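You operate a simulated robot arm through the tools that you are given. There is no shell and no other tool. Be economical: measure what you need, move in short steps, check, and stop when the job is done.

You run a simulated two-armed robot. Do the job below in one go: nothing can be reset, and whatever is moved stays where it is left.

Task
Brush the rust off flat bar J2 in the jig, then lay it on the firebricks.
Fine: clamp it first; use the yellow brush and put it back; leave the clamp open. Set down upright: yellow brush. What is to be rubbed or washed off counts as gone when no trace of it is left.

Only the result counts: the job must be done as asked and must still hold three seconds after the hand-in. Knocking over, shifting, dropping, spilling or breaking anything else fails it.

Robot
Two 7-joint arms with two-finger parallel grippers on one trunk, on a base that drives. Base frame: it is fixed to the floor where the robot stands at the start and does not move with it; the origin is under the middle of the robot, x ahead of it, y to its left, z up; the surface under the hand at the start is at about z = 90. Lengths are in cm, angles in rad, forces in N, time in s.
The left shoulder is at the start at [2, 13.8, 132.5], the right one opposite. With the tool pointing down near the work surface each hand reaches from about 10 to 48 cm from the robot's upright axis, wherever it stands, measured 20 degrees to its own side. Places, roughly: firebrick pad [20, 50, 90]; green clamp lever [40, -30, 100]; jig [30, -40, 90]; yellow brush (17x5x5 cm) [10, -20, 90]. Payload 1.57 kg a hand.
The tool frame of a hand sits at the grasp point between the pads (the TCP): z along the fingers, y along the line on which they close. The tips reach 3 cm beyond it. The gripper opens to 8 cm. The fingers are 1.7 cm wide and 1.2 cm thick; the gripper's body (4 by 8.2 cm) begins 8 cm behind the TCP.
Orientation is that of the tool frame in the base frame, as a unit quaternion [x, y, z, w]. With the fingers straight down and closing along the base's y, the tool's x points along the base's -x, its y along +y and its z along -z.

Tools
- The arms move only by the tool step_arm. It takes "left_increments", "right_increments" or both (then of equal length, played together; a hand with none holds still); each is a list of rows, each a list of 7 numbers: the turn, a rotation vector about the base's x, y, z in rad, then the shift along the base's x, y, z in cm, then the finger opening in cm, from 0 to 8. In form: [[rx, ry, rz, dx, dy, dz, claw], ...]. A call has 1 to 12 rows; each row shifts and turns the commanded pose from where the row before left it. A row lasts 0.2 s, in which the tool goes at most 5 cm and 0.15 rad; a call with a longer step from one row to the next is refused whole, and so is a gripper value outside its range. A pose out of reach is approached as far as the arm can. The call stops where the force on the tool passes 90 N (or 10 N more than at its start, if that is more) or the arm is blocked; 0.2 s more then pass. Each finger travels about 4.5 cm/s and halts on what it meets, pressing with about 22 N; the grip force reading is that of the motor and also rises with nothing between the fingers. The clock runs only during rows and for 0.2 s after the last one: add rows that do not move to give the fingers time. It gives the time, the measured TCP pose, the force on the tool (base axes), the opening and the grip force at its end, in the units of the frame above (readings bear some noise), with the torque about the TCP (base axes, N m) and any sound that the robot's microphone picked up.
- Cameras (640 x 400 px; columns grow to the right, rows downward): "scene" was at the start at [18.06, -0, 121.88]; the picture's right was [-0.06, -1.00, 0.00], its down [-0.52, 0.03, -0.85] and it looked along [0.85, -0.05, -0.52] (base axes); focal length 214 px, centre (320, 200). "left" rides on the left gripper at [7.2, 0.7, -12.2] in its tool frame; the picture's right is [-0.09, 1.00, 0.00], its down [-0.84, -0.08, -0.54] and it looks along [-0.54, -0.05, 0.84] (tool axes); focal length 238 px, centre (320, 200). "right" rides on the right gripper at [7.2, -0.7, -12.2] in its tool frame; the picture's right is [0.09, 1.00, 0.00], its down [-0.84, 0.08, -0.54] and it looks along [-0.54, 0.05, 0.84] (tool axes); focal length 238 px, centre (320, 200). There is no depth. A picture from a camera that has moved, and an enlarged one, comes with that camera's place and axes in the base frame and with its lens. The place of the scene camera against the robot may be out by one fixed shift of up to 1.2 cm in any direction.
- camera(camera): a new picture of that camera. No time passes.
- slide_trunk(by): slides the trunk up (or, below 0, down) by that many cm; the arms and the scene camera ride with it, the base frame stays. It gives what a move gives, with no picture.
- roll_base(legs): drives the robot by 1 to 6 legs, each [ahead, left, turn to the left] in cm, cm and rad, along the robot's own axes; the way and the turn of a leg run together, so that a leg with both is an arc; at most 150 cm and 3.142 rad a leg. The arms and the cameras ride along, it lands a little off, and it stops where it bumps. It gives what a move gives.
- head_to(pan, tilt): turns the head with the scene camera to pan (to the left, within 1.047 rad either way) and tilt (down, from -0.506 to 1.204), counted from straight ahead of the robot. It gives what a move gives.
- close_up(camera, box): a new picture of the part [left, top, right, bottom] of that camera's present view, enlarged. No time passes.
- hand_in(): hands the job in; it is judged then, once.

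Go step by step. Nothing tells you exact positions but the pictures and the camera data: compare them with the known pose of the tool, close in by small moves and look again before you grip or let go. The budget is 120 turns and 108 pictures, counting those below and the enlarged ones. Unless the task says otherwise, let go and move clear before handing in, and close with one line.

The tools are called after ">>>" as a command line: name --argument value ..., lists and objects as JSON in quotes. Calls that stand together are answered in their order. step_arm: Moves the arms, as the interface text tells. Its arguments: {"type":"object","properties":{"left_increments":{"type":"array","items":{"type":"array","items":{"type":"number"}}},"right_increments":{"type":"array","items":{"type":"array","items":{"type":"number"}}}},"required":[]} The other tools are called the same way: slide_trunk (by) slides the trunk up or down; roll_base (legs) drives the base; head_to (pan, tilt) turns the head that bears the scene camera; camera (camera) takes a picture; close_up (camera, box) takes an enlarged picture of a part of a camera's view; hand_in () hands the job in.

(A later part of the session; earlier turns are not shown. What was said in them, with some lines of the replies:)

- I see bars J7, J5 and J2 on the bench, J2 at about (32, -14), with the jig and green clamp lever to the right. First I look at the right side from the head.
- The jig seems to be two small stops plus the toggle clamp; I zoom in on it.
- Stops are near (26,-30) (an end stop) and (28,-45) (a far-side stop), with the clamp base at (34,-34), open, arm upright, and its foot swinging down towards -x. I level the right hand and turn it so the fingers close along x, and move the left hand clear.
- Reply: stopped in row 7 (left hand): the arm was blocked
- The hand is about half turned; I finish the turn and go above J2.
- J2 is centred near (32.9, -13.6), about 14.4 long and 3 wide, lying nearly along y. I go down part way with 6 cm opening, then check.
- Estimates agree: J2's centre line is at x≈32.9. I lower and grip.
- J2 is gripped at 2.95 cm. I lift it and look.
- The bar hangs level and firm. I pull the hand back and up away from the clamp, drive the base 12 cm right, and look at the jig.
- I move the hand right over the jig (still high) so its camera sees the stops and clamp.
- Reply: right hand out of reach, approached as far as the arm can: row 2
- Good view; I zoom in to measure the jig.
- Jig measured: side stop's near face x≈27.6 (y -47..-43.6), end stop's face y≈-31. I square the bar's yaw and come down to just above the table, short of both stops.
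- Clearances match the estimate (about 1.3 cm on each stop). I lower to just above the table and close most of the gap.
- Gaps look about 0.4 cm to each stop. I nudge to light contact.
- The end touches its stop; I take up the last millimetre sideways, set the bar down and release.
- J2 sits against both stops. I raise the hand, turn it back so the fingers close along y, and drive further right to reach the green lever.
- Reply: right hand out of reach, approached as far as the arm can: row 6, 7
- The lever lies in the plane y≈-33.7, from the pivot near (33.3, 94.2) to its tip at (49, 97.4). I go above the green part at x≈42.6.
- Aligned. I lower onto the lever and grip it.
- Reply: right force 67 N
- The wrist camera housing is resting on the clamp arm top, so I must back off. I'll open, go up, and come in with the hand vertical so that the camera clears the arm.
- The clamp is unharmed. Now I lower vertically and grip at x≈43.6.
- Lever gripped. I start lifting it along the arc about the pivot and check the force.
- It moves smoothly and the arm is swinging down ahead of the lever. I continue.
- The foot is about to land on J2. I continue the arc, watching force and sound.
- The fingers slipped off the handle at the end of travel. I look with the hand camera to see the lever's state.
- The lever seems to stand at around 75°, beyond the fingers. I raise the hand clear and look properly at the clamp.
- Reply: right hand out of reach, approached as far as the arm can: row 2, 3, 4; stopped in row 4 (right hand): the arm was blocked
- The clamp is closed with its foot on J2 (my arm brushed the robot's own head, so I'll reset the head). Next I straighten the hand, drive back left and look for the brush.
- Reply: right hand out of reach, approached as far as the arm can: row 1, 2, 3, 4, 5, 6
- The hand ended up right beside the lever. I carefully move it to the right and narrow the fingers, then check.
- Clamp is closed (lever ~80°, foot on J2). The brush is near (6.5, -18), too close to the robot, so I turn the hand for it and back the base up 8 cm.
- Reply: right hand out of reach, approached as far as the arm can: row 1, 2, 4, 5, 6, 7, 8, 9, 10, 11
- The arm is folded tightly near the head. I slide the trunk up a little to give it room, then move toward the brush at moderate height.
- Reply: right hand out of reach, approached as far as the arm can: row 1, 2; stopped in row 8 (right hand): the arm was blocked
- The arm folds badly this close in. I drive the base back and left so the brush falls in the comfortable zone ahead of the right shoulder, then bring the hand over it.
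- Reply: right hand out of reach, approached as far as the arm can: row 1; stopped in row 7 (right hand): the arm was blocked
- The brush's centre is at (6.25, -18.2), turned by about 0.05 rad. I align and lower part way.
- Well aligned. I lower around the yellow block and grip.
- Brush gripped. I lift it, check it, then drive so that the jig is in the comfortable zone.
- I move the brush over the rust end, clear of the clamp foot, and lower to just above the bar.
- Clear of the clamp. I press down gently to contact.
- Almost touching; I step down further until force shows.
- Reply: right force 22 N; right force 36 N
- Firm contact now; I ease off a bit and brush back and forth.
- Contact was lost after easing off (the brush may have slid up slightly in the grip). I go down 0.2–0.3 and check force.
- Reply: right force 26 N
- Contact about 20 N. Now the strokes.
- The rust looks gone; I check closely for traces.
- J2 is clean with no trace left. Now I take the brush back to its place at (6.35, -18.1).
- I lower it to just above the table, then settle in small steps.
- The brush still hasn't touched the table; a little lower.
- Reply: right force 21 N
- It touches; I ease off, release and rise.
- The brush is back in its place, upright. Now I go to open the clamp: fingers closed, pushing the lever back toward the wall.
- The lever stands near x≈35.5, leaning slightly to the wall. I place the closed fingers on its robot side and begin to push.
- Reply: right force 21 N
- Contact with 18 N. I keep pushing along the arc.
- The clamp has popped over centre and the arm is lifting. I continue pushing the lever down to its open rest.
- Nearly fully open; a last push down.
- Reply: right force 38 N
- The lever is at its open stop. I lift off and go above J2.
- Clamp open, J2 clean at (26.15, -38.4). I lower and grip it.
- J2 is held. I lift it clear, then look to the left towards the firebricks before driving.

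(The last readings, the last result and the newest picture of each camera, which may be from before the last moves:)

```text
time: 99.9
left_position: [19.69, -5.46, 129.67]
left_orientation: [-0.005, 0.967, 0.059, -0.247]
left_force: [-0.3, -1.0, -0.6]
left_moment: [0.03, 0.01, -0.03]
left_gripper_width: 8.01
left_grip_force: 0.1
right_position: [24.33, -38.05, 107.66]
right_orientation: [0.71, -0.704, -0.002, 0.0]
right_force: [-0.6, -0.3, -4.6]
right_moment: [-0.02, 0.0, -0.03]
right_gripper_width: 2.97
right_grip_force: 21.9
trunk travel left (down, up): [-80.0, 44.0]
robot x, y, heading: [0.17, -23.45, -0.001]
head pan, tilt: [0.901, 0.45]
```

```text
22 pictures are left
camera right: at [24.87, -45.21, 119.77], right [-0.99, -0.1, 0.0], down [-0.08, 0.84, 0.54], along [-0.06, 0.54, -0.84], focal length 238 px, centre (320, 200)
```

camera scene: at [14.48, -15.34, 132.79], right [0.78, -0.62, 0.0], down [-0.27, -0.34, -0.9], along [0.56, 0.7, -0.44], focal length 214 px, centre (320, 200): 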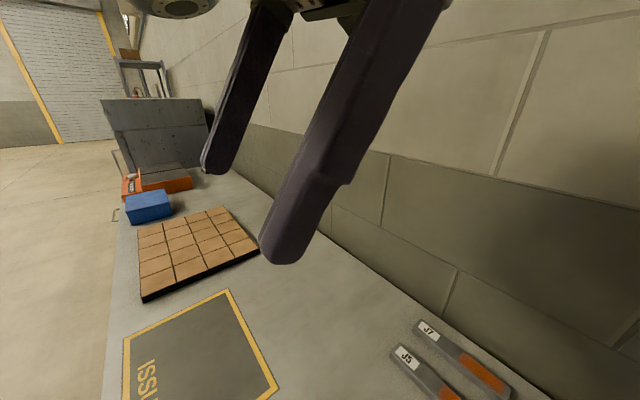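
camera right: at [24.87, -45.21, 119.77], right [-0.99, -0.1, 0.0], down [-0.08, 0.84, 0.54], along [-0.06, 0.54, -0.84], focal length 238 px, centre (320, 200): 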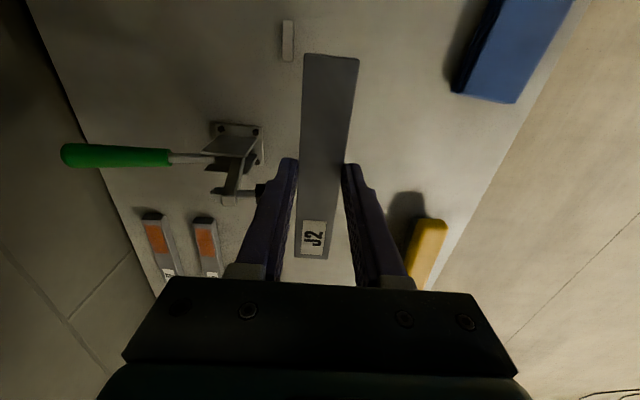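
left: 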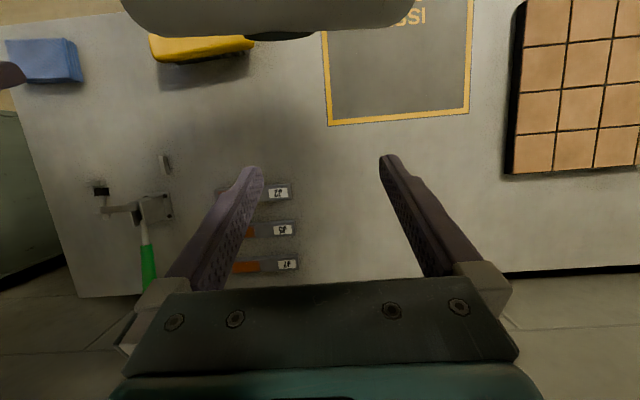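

The bricks span about x 4–32, y 35–68, with boxes beyond. I back up slightly and drive 80 cm left with the bar held high.

>>> roll_base --legs '[[-8, 0, 0], [0, 80, 0]]'

>>> head_to --pan -0.2 --tilt 1.0

>>> camera --camera "scene"

>>> camera --camera "right"

```text
time: 104.9
left_position: [12.07, 74.98, 129.74]
left_orientation: [-0.001, 0.967, 0.06, -0.246]
left_force: [-0.1, -0.1, 0.0]
left_moment: [-0.01, 0.0, -0.01]
left_gripper_width: 7.99
left_grip_force: 0.1
right_position: [16.34, 42.3, 107.68]
right_orientation: [-0.707, 0.707, 0.0, -0.001]
right_force: [0.5, 0.4, -5.3]
right_moment: [-0.06, -0.04, 0.0]
right_gripper_width: 3.0
right_grip_force: 21.5
trunk travel left (down, up): [-80.0, 44.0]
robot x, y, heading: [-8.32, 57.38, -0.008]
head pan, tilt: [0.901, 0.45]
```

```text
time: 106.2
left_position: [12.16, 75.0, 129.73]
left_orientation: [-0.001, 0.968, 0.06, -0.245]
left_force: [-0.7, 0.9, -0.3]
left_moment: [0.05, -0.02, -0.01]
left_gripper_width: 8.01
left_grip_force: 0.1
right_position: [16.4, 42.43, 107.55]
right_orientation: [-0.707, 0.707, 0.001, -0.001]
right_force: [0.0, -0.3, -6.1]
right_moment: [-0.07, 0.0, 0.04]
right_gripper_width: 2.96
right_grip_force: 22.6
trunk travel left (down, up): [-80.0, 44.0]
robot x, y, heading: [-8.01, 57.38, -0.011]
head pan, tilt: [-0.201, 1.0]
```

```text
21 pictures are left
camera scene: at [7.86, 56.59, 128.24], right [-0.21, -0.98, 0.0], down [-0.82, 0.18, -0.54], along [0.53, -0.11, -0.84], focal length 214 px, centre (320, 200)
```

scene: 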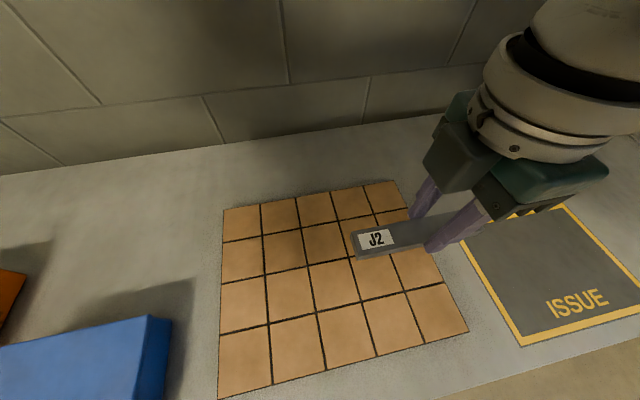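

```text
20 pictures are left
camera right: at [16.98, 35.23, 119.77], right [-1.0, -0.09, 0.0], down [-0.08, 0.84, 0.54], along [-0.05, 0.54, -0.84], focal length 238 px, centre (320, 200)
```

right: 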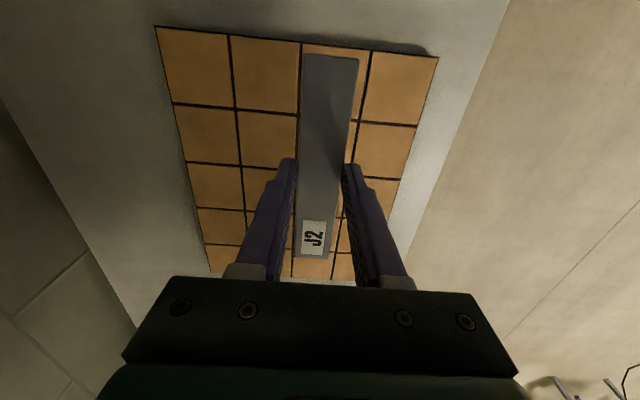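

The bar is over the pad's right part. I centre it on the bricks and come down until near.

>>> step_arm --right_increments '[[0, 0, 0, 0.6, 2.2, 0, 2], [0, 0, 0, 0.6, 2.2, 0, 2], [0, 0, 0, 0.6, 2.2, -2, 2], [0, 0, 0, 0.6, 2.2, -3, 2], [0, 0, 0, 0, 0, -3, 2], [0, 0, 0, 0, 0, 0, 2]]'

>>> camera --camera "scene"

>>> camera --camera "right"

```text
time: 107.6
left_position: [12.08, 75.02, 129.72]
left_orientation: [0.0, 0.967, 0.059, -0.246]
left_force: [0.5, 0.7, -1.2]
left_moment: [-0.05, -0.02, 0.01]
left_gripper_width: 7.99
left_grip_force: 0.0
right_position: [18.72, 51.2, 99.71]
right_orientation: [-0.707, 0.707, 0.001, -0.001]
right_force: [0.2, -0.2, -5.5]
right_moment: [-0.06, -0.01, -0.01]
right_gripper_width: 2.99
right_grip_force: 22.2
trunk travel left (down, up): [-80.0, 44.0]
robot x, y, heading: [-8.23, 57.65, -0.006]
head pan, tilt: [-0.201, 1.0]
```

```text
19 pictures are left
camera scene: at [7.86, 56.58, 128.24], right [-0.21, -0.98, 0.0], down [-0.82, 0.18, -0.54], along [0.53, -0.11, -0.84], focal length 214 px, centre (320, 200)
```

scene: 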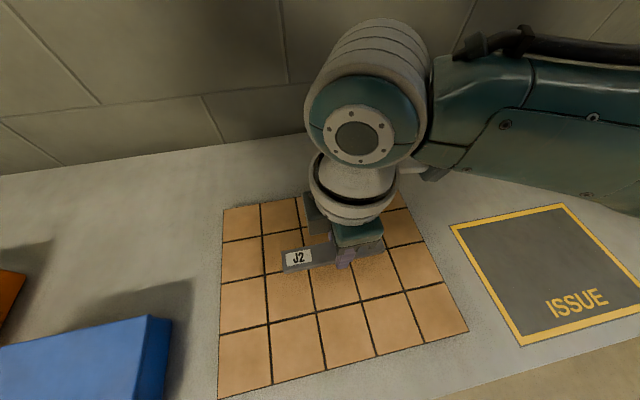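

```text
18 pictures are left
camera right: at [19.32, 44.08, 111.85], right [-1.0, -0.09, 0.0], down [-0.08, 0.84, 0.54], along [-0.05, 0.54, -0.84], focal length 238 px, centre (320, 200)
```

right: 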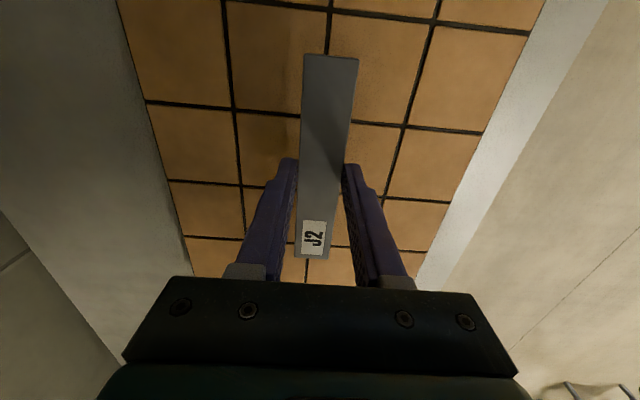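

Well over the pad. I lower in small steps, feeling for contact.

>>> step_arm --right_increments '[[0, 0, 0, 0, 0, -1.2, 2], [0, 0, 0, 0, 0, -1, 2], [0, 0, 0, 0, 0, 0, 2]]'

>>> step_arm --right_increments '[[0, 0, 0, 0, 0, -0.5, 2], [0, 0, 0, 0, 0, 0, 2]]'

>>> close_up --camera "scene" --box '[240, 180, 420, 330]'

```text
time: 108.4
left_position: [12.06, 75.07, 129.76]
left_orientation: [-0.001, 0.968, 0.06, -0.246]
left_force: [0.2, 0.4, 0.3]
left_moment: [0.02, 0.0, -0.03]
left_gripper_width: 7.99
left_grip_force: 0.0
right_position: [18.69, 51.22, 97.54]
right_orientation: [-0.707, 0.707, 0.001, 0.0]
right_force: [-0.8, 0.5, -5.5]
right_moment: [-0.07, -0.03, -0.02]
right_gripper_width: 2.96
right_grip_force: 21.2
trunk travel left (down, up): [-80.0, 44.0]
robot x, y, heading: [-7.86, 57.67, -0.013]
head pan, tilt: [-0.201, 1.0]
```

```text
time: 109.0
left_position: [11.91, 75.05, 129.64]
left_orientation: [-0.001, 0.967, 0.06, -0.246]
left_force: [0.8, 0.2, -0.4]
left_moment: [0.0, 0.01, 0.01]
left_gripper_width: 8.01
left_grip_force: 0.0
right_position: [18.75, 51.06, 97.1]
right_orientation: [0.707, -0.707, 0.0, 0.001]
right_force: [0.9, -0.2, -4.9]
right_moment: [-0.04, 0.0, 0.01]
right_gripper_width: 3.0
right_grip_force: 21.8
trunk travel left (down, up): [-80.0, 44.0]
robot x, y, heading: [-8.26, 57.86, -0.01]
head pan, tilt: [-0.201, 1.0]
```

```text
2.67 times, centred on (330, 255) of scene
camera zoom: at [7.86, 56.58, 128.24], right [-0.21, -0.98, 0.0], down [-0.82, 0.18, -0.54], along [0.53, -0.11, -0.84], focal length 572 px, centre (293, 53)
```

zoom: 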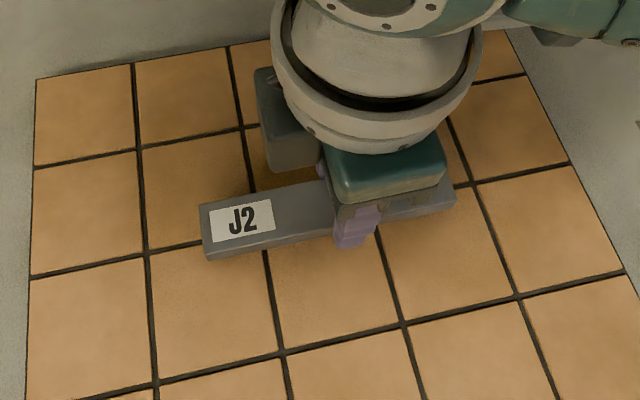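

>>> step_arm --right_increments '[[0, 0, 0, 0, 0, -0.3, 2], [0, 0, 0, 0, 0, 0, 2]]'

>>> step_arm --right_increments '[[0, 0, 0, 0, 0, -0.2, 2], [0, 0, 0, 0, 0, 0, 2]]'

>>> step_arm --right_increments '[[0, 0, 0, 0, 0, -0.2, 2], [0, 0, 0, 0, 0, 0, 2]]'

```text
time: 109.6
left_position: [12.0, 74.97, 129.69]
left_orientation: [-0.001, 0.967, 0.059, -0.246]
left_force: [0.2, 0.3, 0.1]
left_moment: [0.0, 0.03, 0.01]
left_gripper_width: 7.99
left_grip_force: 0.0
right_position: [18.82, 51.13, 96.72]
right_orientation: [0.707, -0.707, -0.001, 0.0]
right_force: [0.5, 0.6, -5.7]
right_moment: [-0.06, 0.02, 0.02]
right_gripper_width: 2.98
right_grip_force: 22.1
trunk travel left (down, up): [-80.0, 44.0]
robot x, y, heading: [-8.02, 57.75, -0.01]
head pan, tilt: [-0.201, 1.0]
```

```text
time: 110.2
left_position: [12.04, 75.03, 129.76]
left_orientation: [-0.001, 0.967, 0.06, -0.246]
left_force: [0.1, 0.8, -1.0]
left_moment: [-0.01, -0.05, 0.04]
left_gripper_width: 7.99
left_grip_force: 0.1
right_position: [18.84, 51.17, 96.48]
right_orientation: [0.707, -0.707, 0.0, 0.001]
right_force: [-0.2, -0.4, -5.5]
right_moment: [-0.02, 0.03, -0.02]
right_gripper_width: 2.97
right_grip_force: 21.4
trunk travel left (down, up): [-80.0, 44.0]
robot x, y, heading: [-8.24, 57.6, -0.013]
head pan, tilt: [-0.201, 1.0]
```

```text
time: 110.8
left_position: [11.96, 74.97, 129.74]
left_orientation: [-0.001, 0.967, 0.06, -0.246]
left_force: [-0.4, -0.5, -0.1]
left_moment: [0.02, 0.02, -0.02]
left_gripper_width: 8.0
left_grip_force: 0.0
right_position: [18.73, 51.34, 96.2]
right_orientation: [-0.707, 0.707, 0.0, -0.001]
right_force: [-1.1, -0.8, -4.6]
right_moment: [-0.06, 0.01, 0.02]
right_gripper_width: 2.99
right_grip_force: 21.7
trunk travel left (down, up): [-80.0, 44.0]
robot x, y, heading: [-7.9, 57.75, -0.01]
head pan, tilt: [-0.201, 1.0]
```

>>> step_arm --right_increments '[[0, 0, 0, 0, 0, -0.25, 2], [0, 0, 0, 0, 0, 0, 2]]'

>>> step_arm --right_increments '[[0, 0, 0, 0, 0, -0.25, 2], [0, 0, 0, 0, 0, 0, 2]]'

>>> step_arm --right_increments '[[0, 0, 0, 0, 0, -0.2, 2], [0, 0, 0, 0, 0, 0, 2]]'

```text
time: 111.4
left_position: [11.98, 75.01, 129.7]
left_orientation: [-0.002, 0.967, 0.059, -0.247]
left_force: [0.0, -0.8, 0.8]
left_moment: [0.02, -0.02, 0.0]
left_gripper_width: 7.98
left_grip_force: 0.0
right_position: [18.74, 51.09, 95.89]
right_orientation: [0.707, -0.707, 0.0, 0.0]
right_force: [0.5, -0.1, -5.0]
right_moment: [-0.03, -0.01, 0.02]
right_gripper_width: 2.98
right_grip_force: 22.0
trunk travel left (down, up): [-80.0, 44.0]
robot x, y, heading: [-7.9, 57.45, -0.011]
head pan, tilt: [-0.201, 1.0]
```

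```text
time: 112.0
left_position: [12.06, 74.87, 129.77]
left_orientation: [0.0, 0.967, 0.06, -0.246]
left_force: [0.0, -0.6, 0.8]
left_moment: [0.01, 0.02, -0.01]
left_gripper_width: 7.98
left_grip_force: 0.0
right_position: [18.79, 51.24, 95.81]
right_orientation: [0.708, -0.706, -0.001, 0.0]
right_force: [-5.5, -0.9, 15.5]
right_moment: [-0.42, 0.17, -0.04]
right_gripper_width: 3.0
right_grip_force: 22.7
trunk travel left (down, up): [-80.0, 44.0]
robot x, y, heading: [-8.04, 57.41, -0.01]
head pan, tilt: [-0.201, 1.0]
```

```text
time: 112.6
left_position: [12.03, 75.08, 129.7]
left_orientation: [-0.001, 0.967, 0.06, -0.246]
left_force: [0.4, -0.3, 0.0]
left_moment: [0.0, -0.02, -0.01]
left_gripper_width: 8.01
left_grip_force: 0.1
right_position: [18.91, 51.25, 95.64]
right_orientation: [0.708, -0.706, -0.001, 0.0]
right_force: [-4.8, -0.9, 18.7]
right_moment: [0.06, 0.18, 0.02]
right_gripper_width: 3.01
right_grip_force: 21.8
trunk travel left (down, up): [-80.0, 44.0]
robot x, y, heading: [-8.09, 57.68, -0.007]
head pan, tilt: [-0.201, 1.0]
```

Contact with the bricks. I ease off slightly, release, rise and look.

>>> step_arm --right_increments '[[0, 0, 0, 0, 0, 0.2, 2], [0, 0, 0, 0, 0, 0, 4], [0, 0, 0, 0, 0, 0, 5.5], [0, 0, 0, 0, 0, 0, 5.5], [0, 0, 0, 0, 0, 3, 5.5], [0, 0, 0, 0, 0, 4, 5.5], [0, 0, 0, 0, -2, 4, 5.5], [0, 0, 0, 0, -3, 0, 5.5], [0, 0, 0, 0, -3, 0, 5.5], [0, 0, 0, 0, 0, 0, 5.5]]'

>>> camera --camera "scene"

>>> camera --camera "right"

>>> head_to --pan -0.95 --tilt 0.4

>>> camera --camera "scene"

```text
time: 114.8
left_position: [12.09, 75.04, 129.62]
left_orientation: [-0.002, 0.967, 0.06, -0.246]
left_force: [0.0, 0.3, 0.5]
left_moment: [0.01, 0.01, -0.01]
left_gripper_width: 7.99
left_grip_force: 0.0
right_position: [18.89, 43.25, 106.7]
right_orientation: [-0.707, 0.707, 0.001, -0.001]
right_force: [-0.3, 0.1, -0.2]
right_moment: [0.0, -0.03, 0.02]
right_gripper_width: 5.51
right_grip_force: 0.0
trunk travel left (down, up): [-80.0, 44.0]
robot x, y, heading: [-7.78, 57.86, -0.006]
head pan, tilt: [-0.201, 1.0]
```

```text
16 pictures are left
camera scene: at [7.88, 56.58, 128.24], right [-0.21, -0.98, 0.0], down [-0.82, 0.18, -0.54], along [0.53, -0.11, -0.84], focal length 214 px, centre (320, 200)
```

scene: 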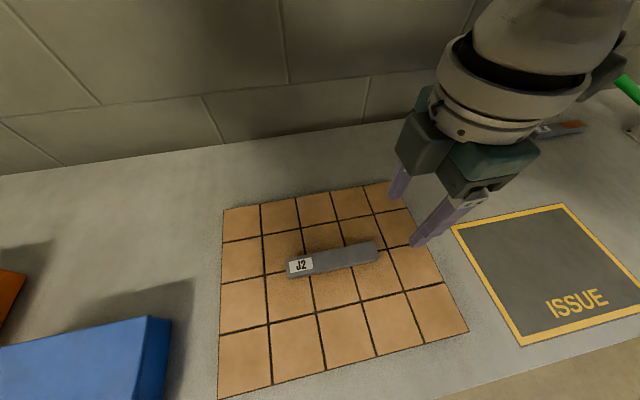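

```text
15 pictures are left
camera right: at [19.45, 36.09, 118.89], right [-1.0, -0.09, 0.0], down [-0.08, 0.84, 0.54], along [-0.05, 0.54, -0.84], focal length 238 px, centre (320, 200)
```

right: 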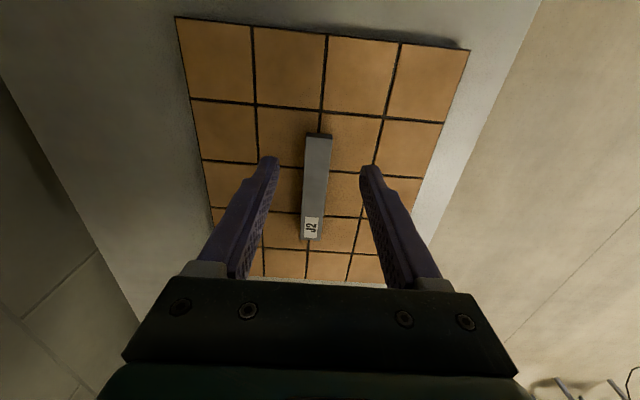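

```text
time: 115.9
left_position: [12.01, 75.07, 129.77]
left_orientation: [-0.001, 0.968, 0.06, -0.245]
left_force: [-0.7, 0.1, 0.2]
left_moment: [-0.01, -0.04, -0.02]
left_gripper_width: 8.0
left_grip_force: 0.0
right_position: [18.97, 43.34, 106.76]
right_orientation: [-0.707, 0.707, 0.0, -0.001]
right_force: [-0.2, -0.1, -0.1]
right_moment: [0.01, 0.0, -0.01]
right_gripper_width: 5.49
right_grip_force: 0.0
trunk travel left (down, up): [-80.0, 44.0]
robot x, y, heading: [-8.09, 57.91, -0.012]
head pan, tilt: [-0.949, 0.4]
```

```text
14 pictures are left
camera scene: at [6.39, 50.45, 133.26], right [-0.82, -0.57, 0.0], down [-0.22, 0.32, -0.92], along [0.53, -0.75, -0.39], focal length 214 px, centre (320, 200)
```

scene: 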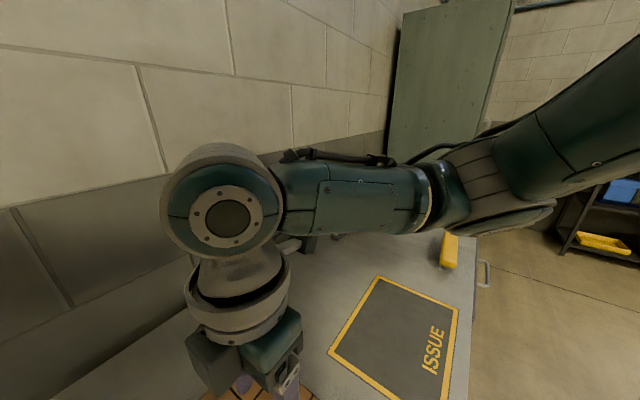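

J2 lies on the bricks, the brush stands in its place and the clamp was left open. One last close look at J2 for rust.

>>> close_up --camera "right" --box '[270, 120, 370, 250]'

```text
3.08 times, centred on (320, 185) of right
camera zoom: at [19.46, 36.12, 118.89], right [-1.0, -0.09, 0.0], down [-0.08, 0.84, 0.54], along [-0.05, 0.54, -0.84], focal length 733 px, centre (320, 246)
```

zoom: 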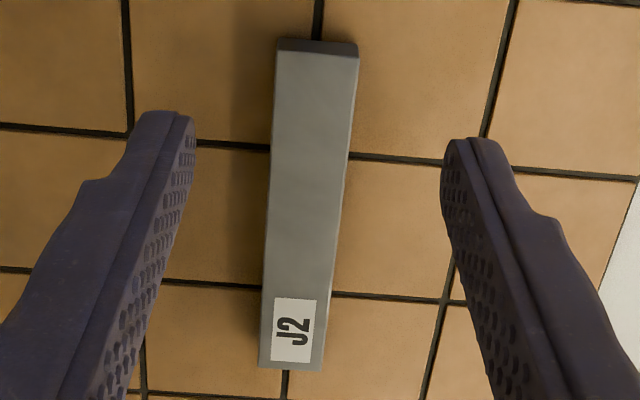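

J2 is clean and lies flat on the bricks, and the hands are clear, so I hand in.

>>> hand_in

```text
The job is handed in.
```

I clamped J2 in the jig, brushed it until no rust showed, and laid it flat on the firebricks. The yellow brush is back upright in its place and the clamp is open. While I was closing the clamp, the wrist camera pressed on its arm at about 64 N, but the clamp worked normally afterwards.
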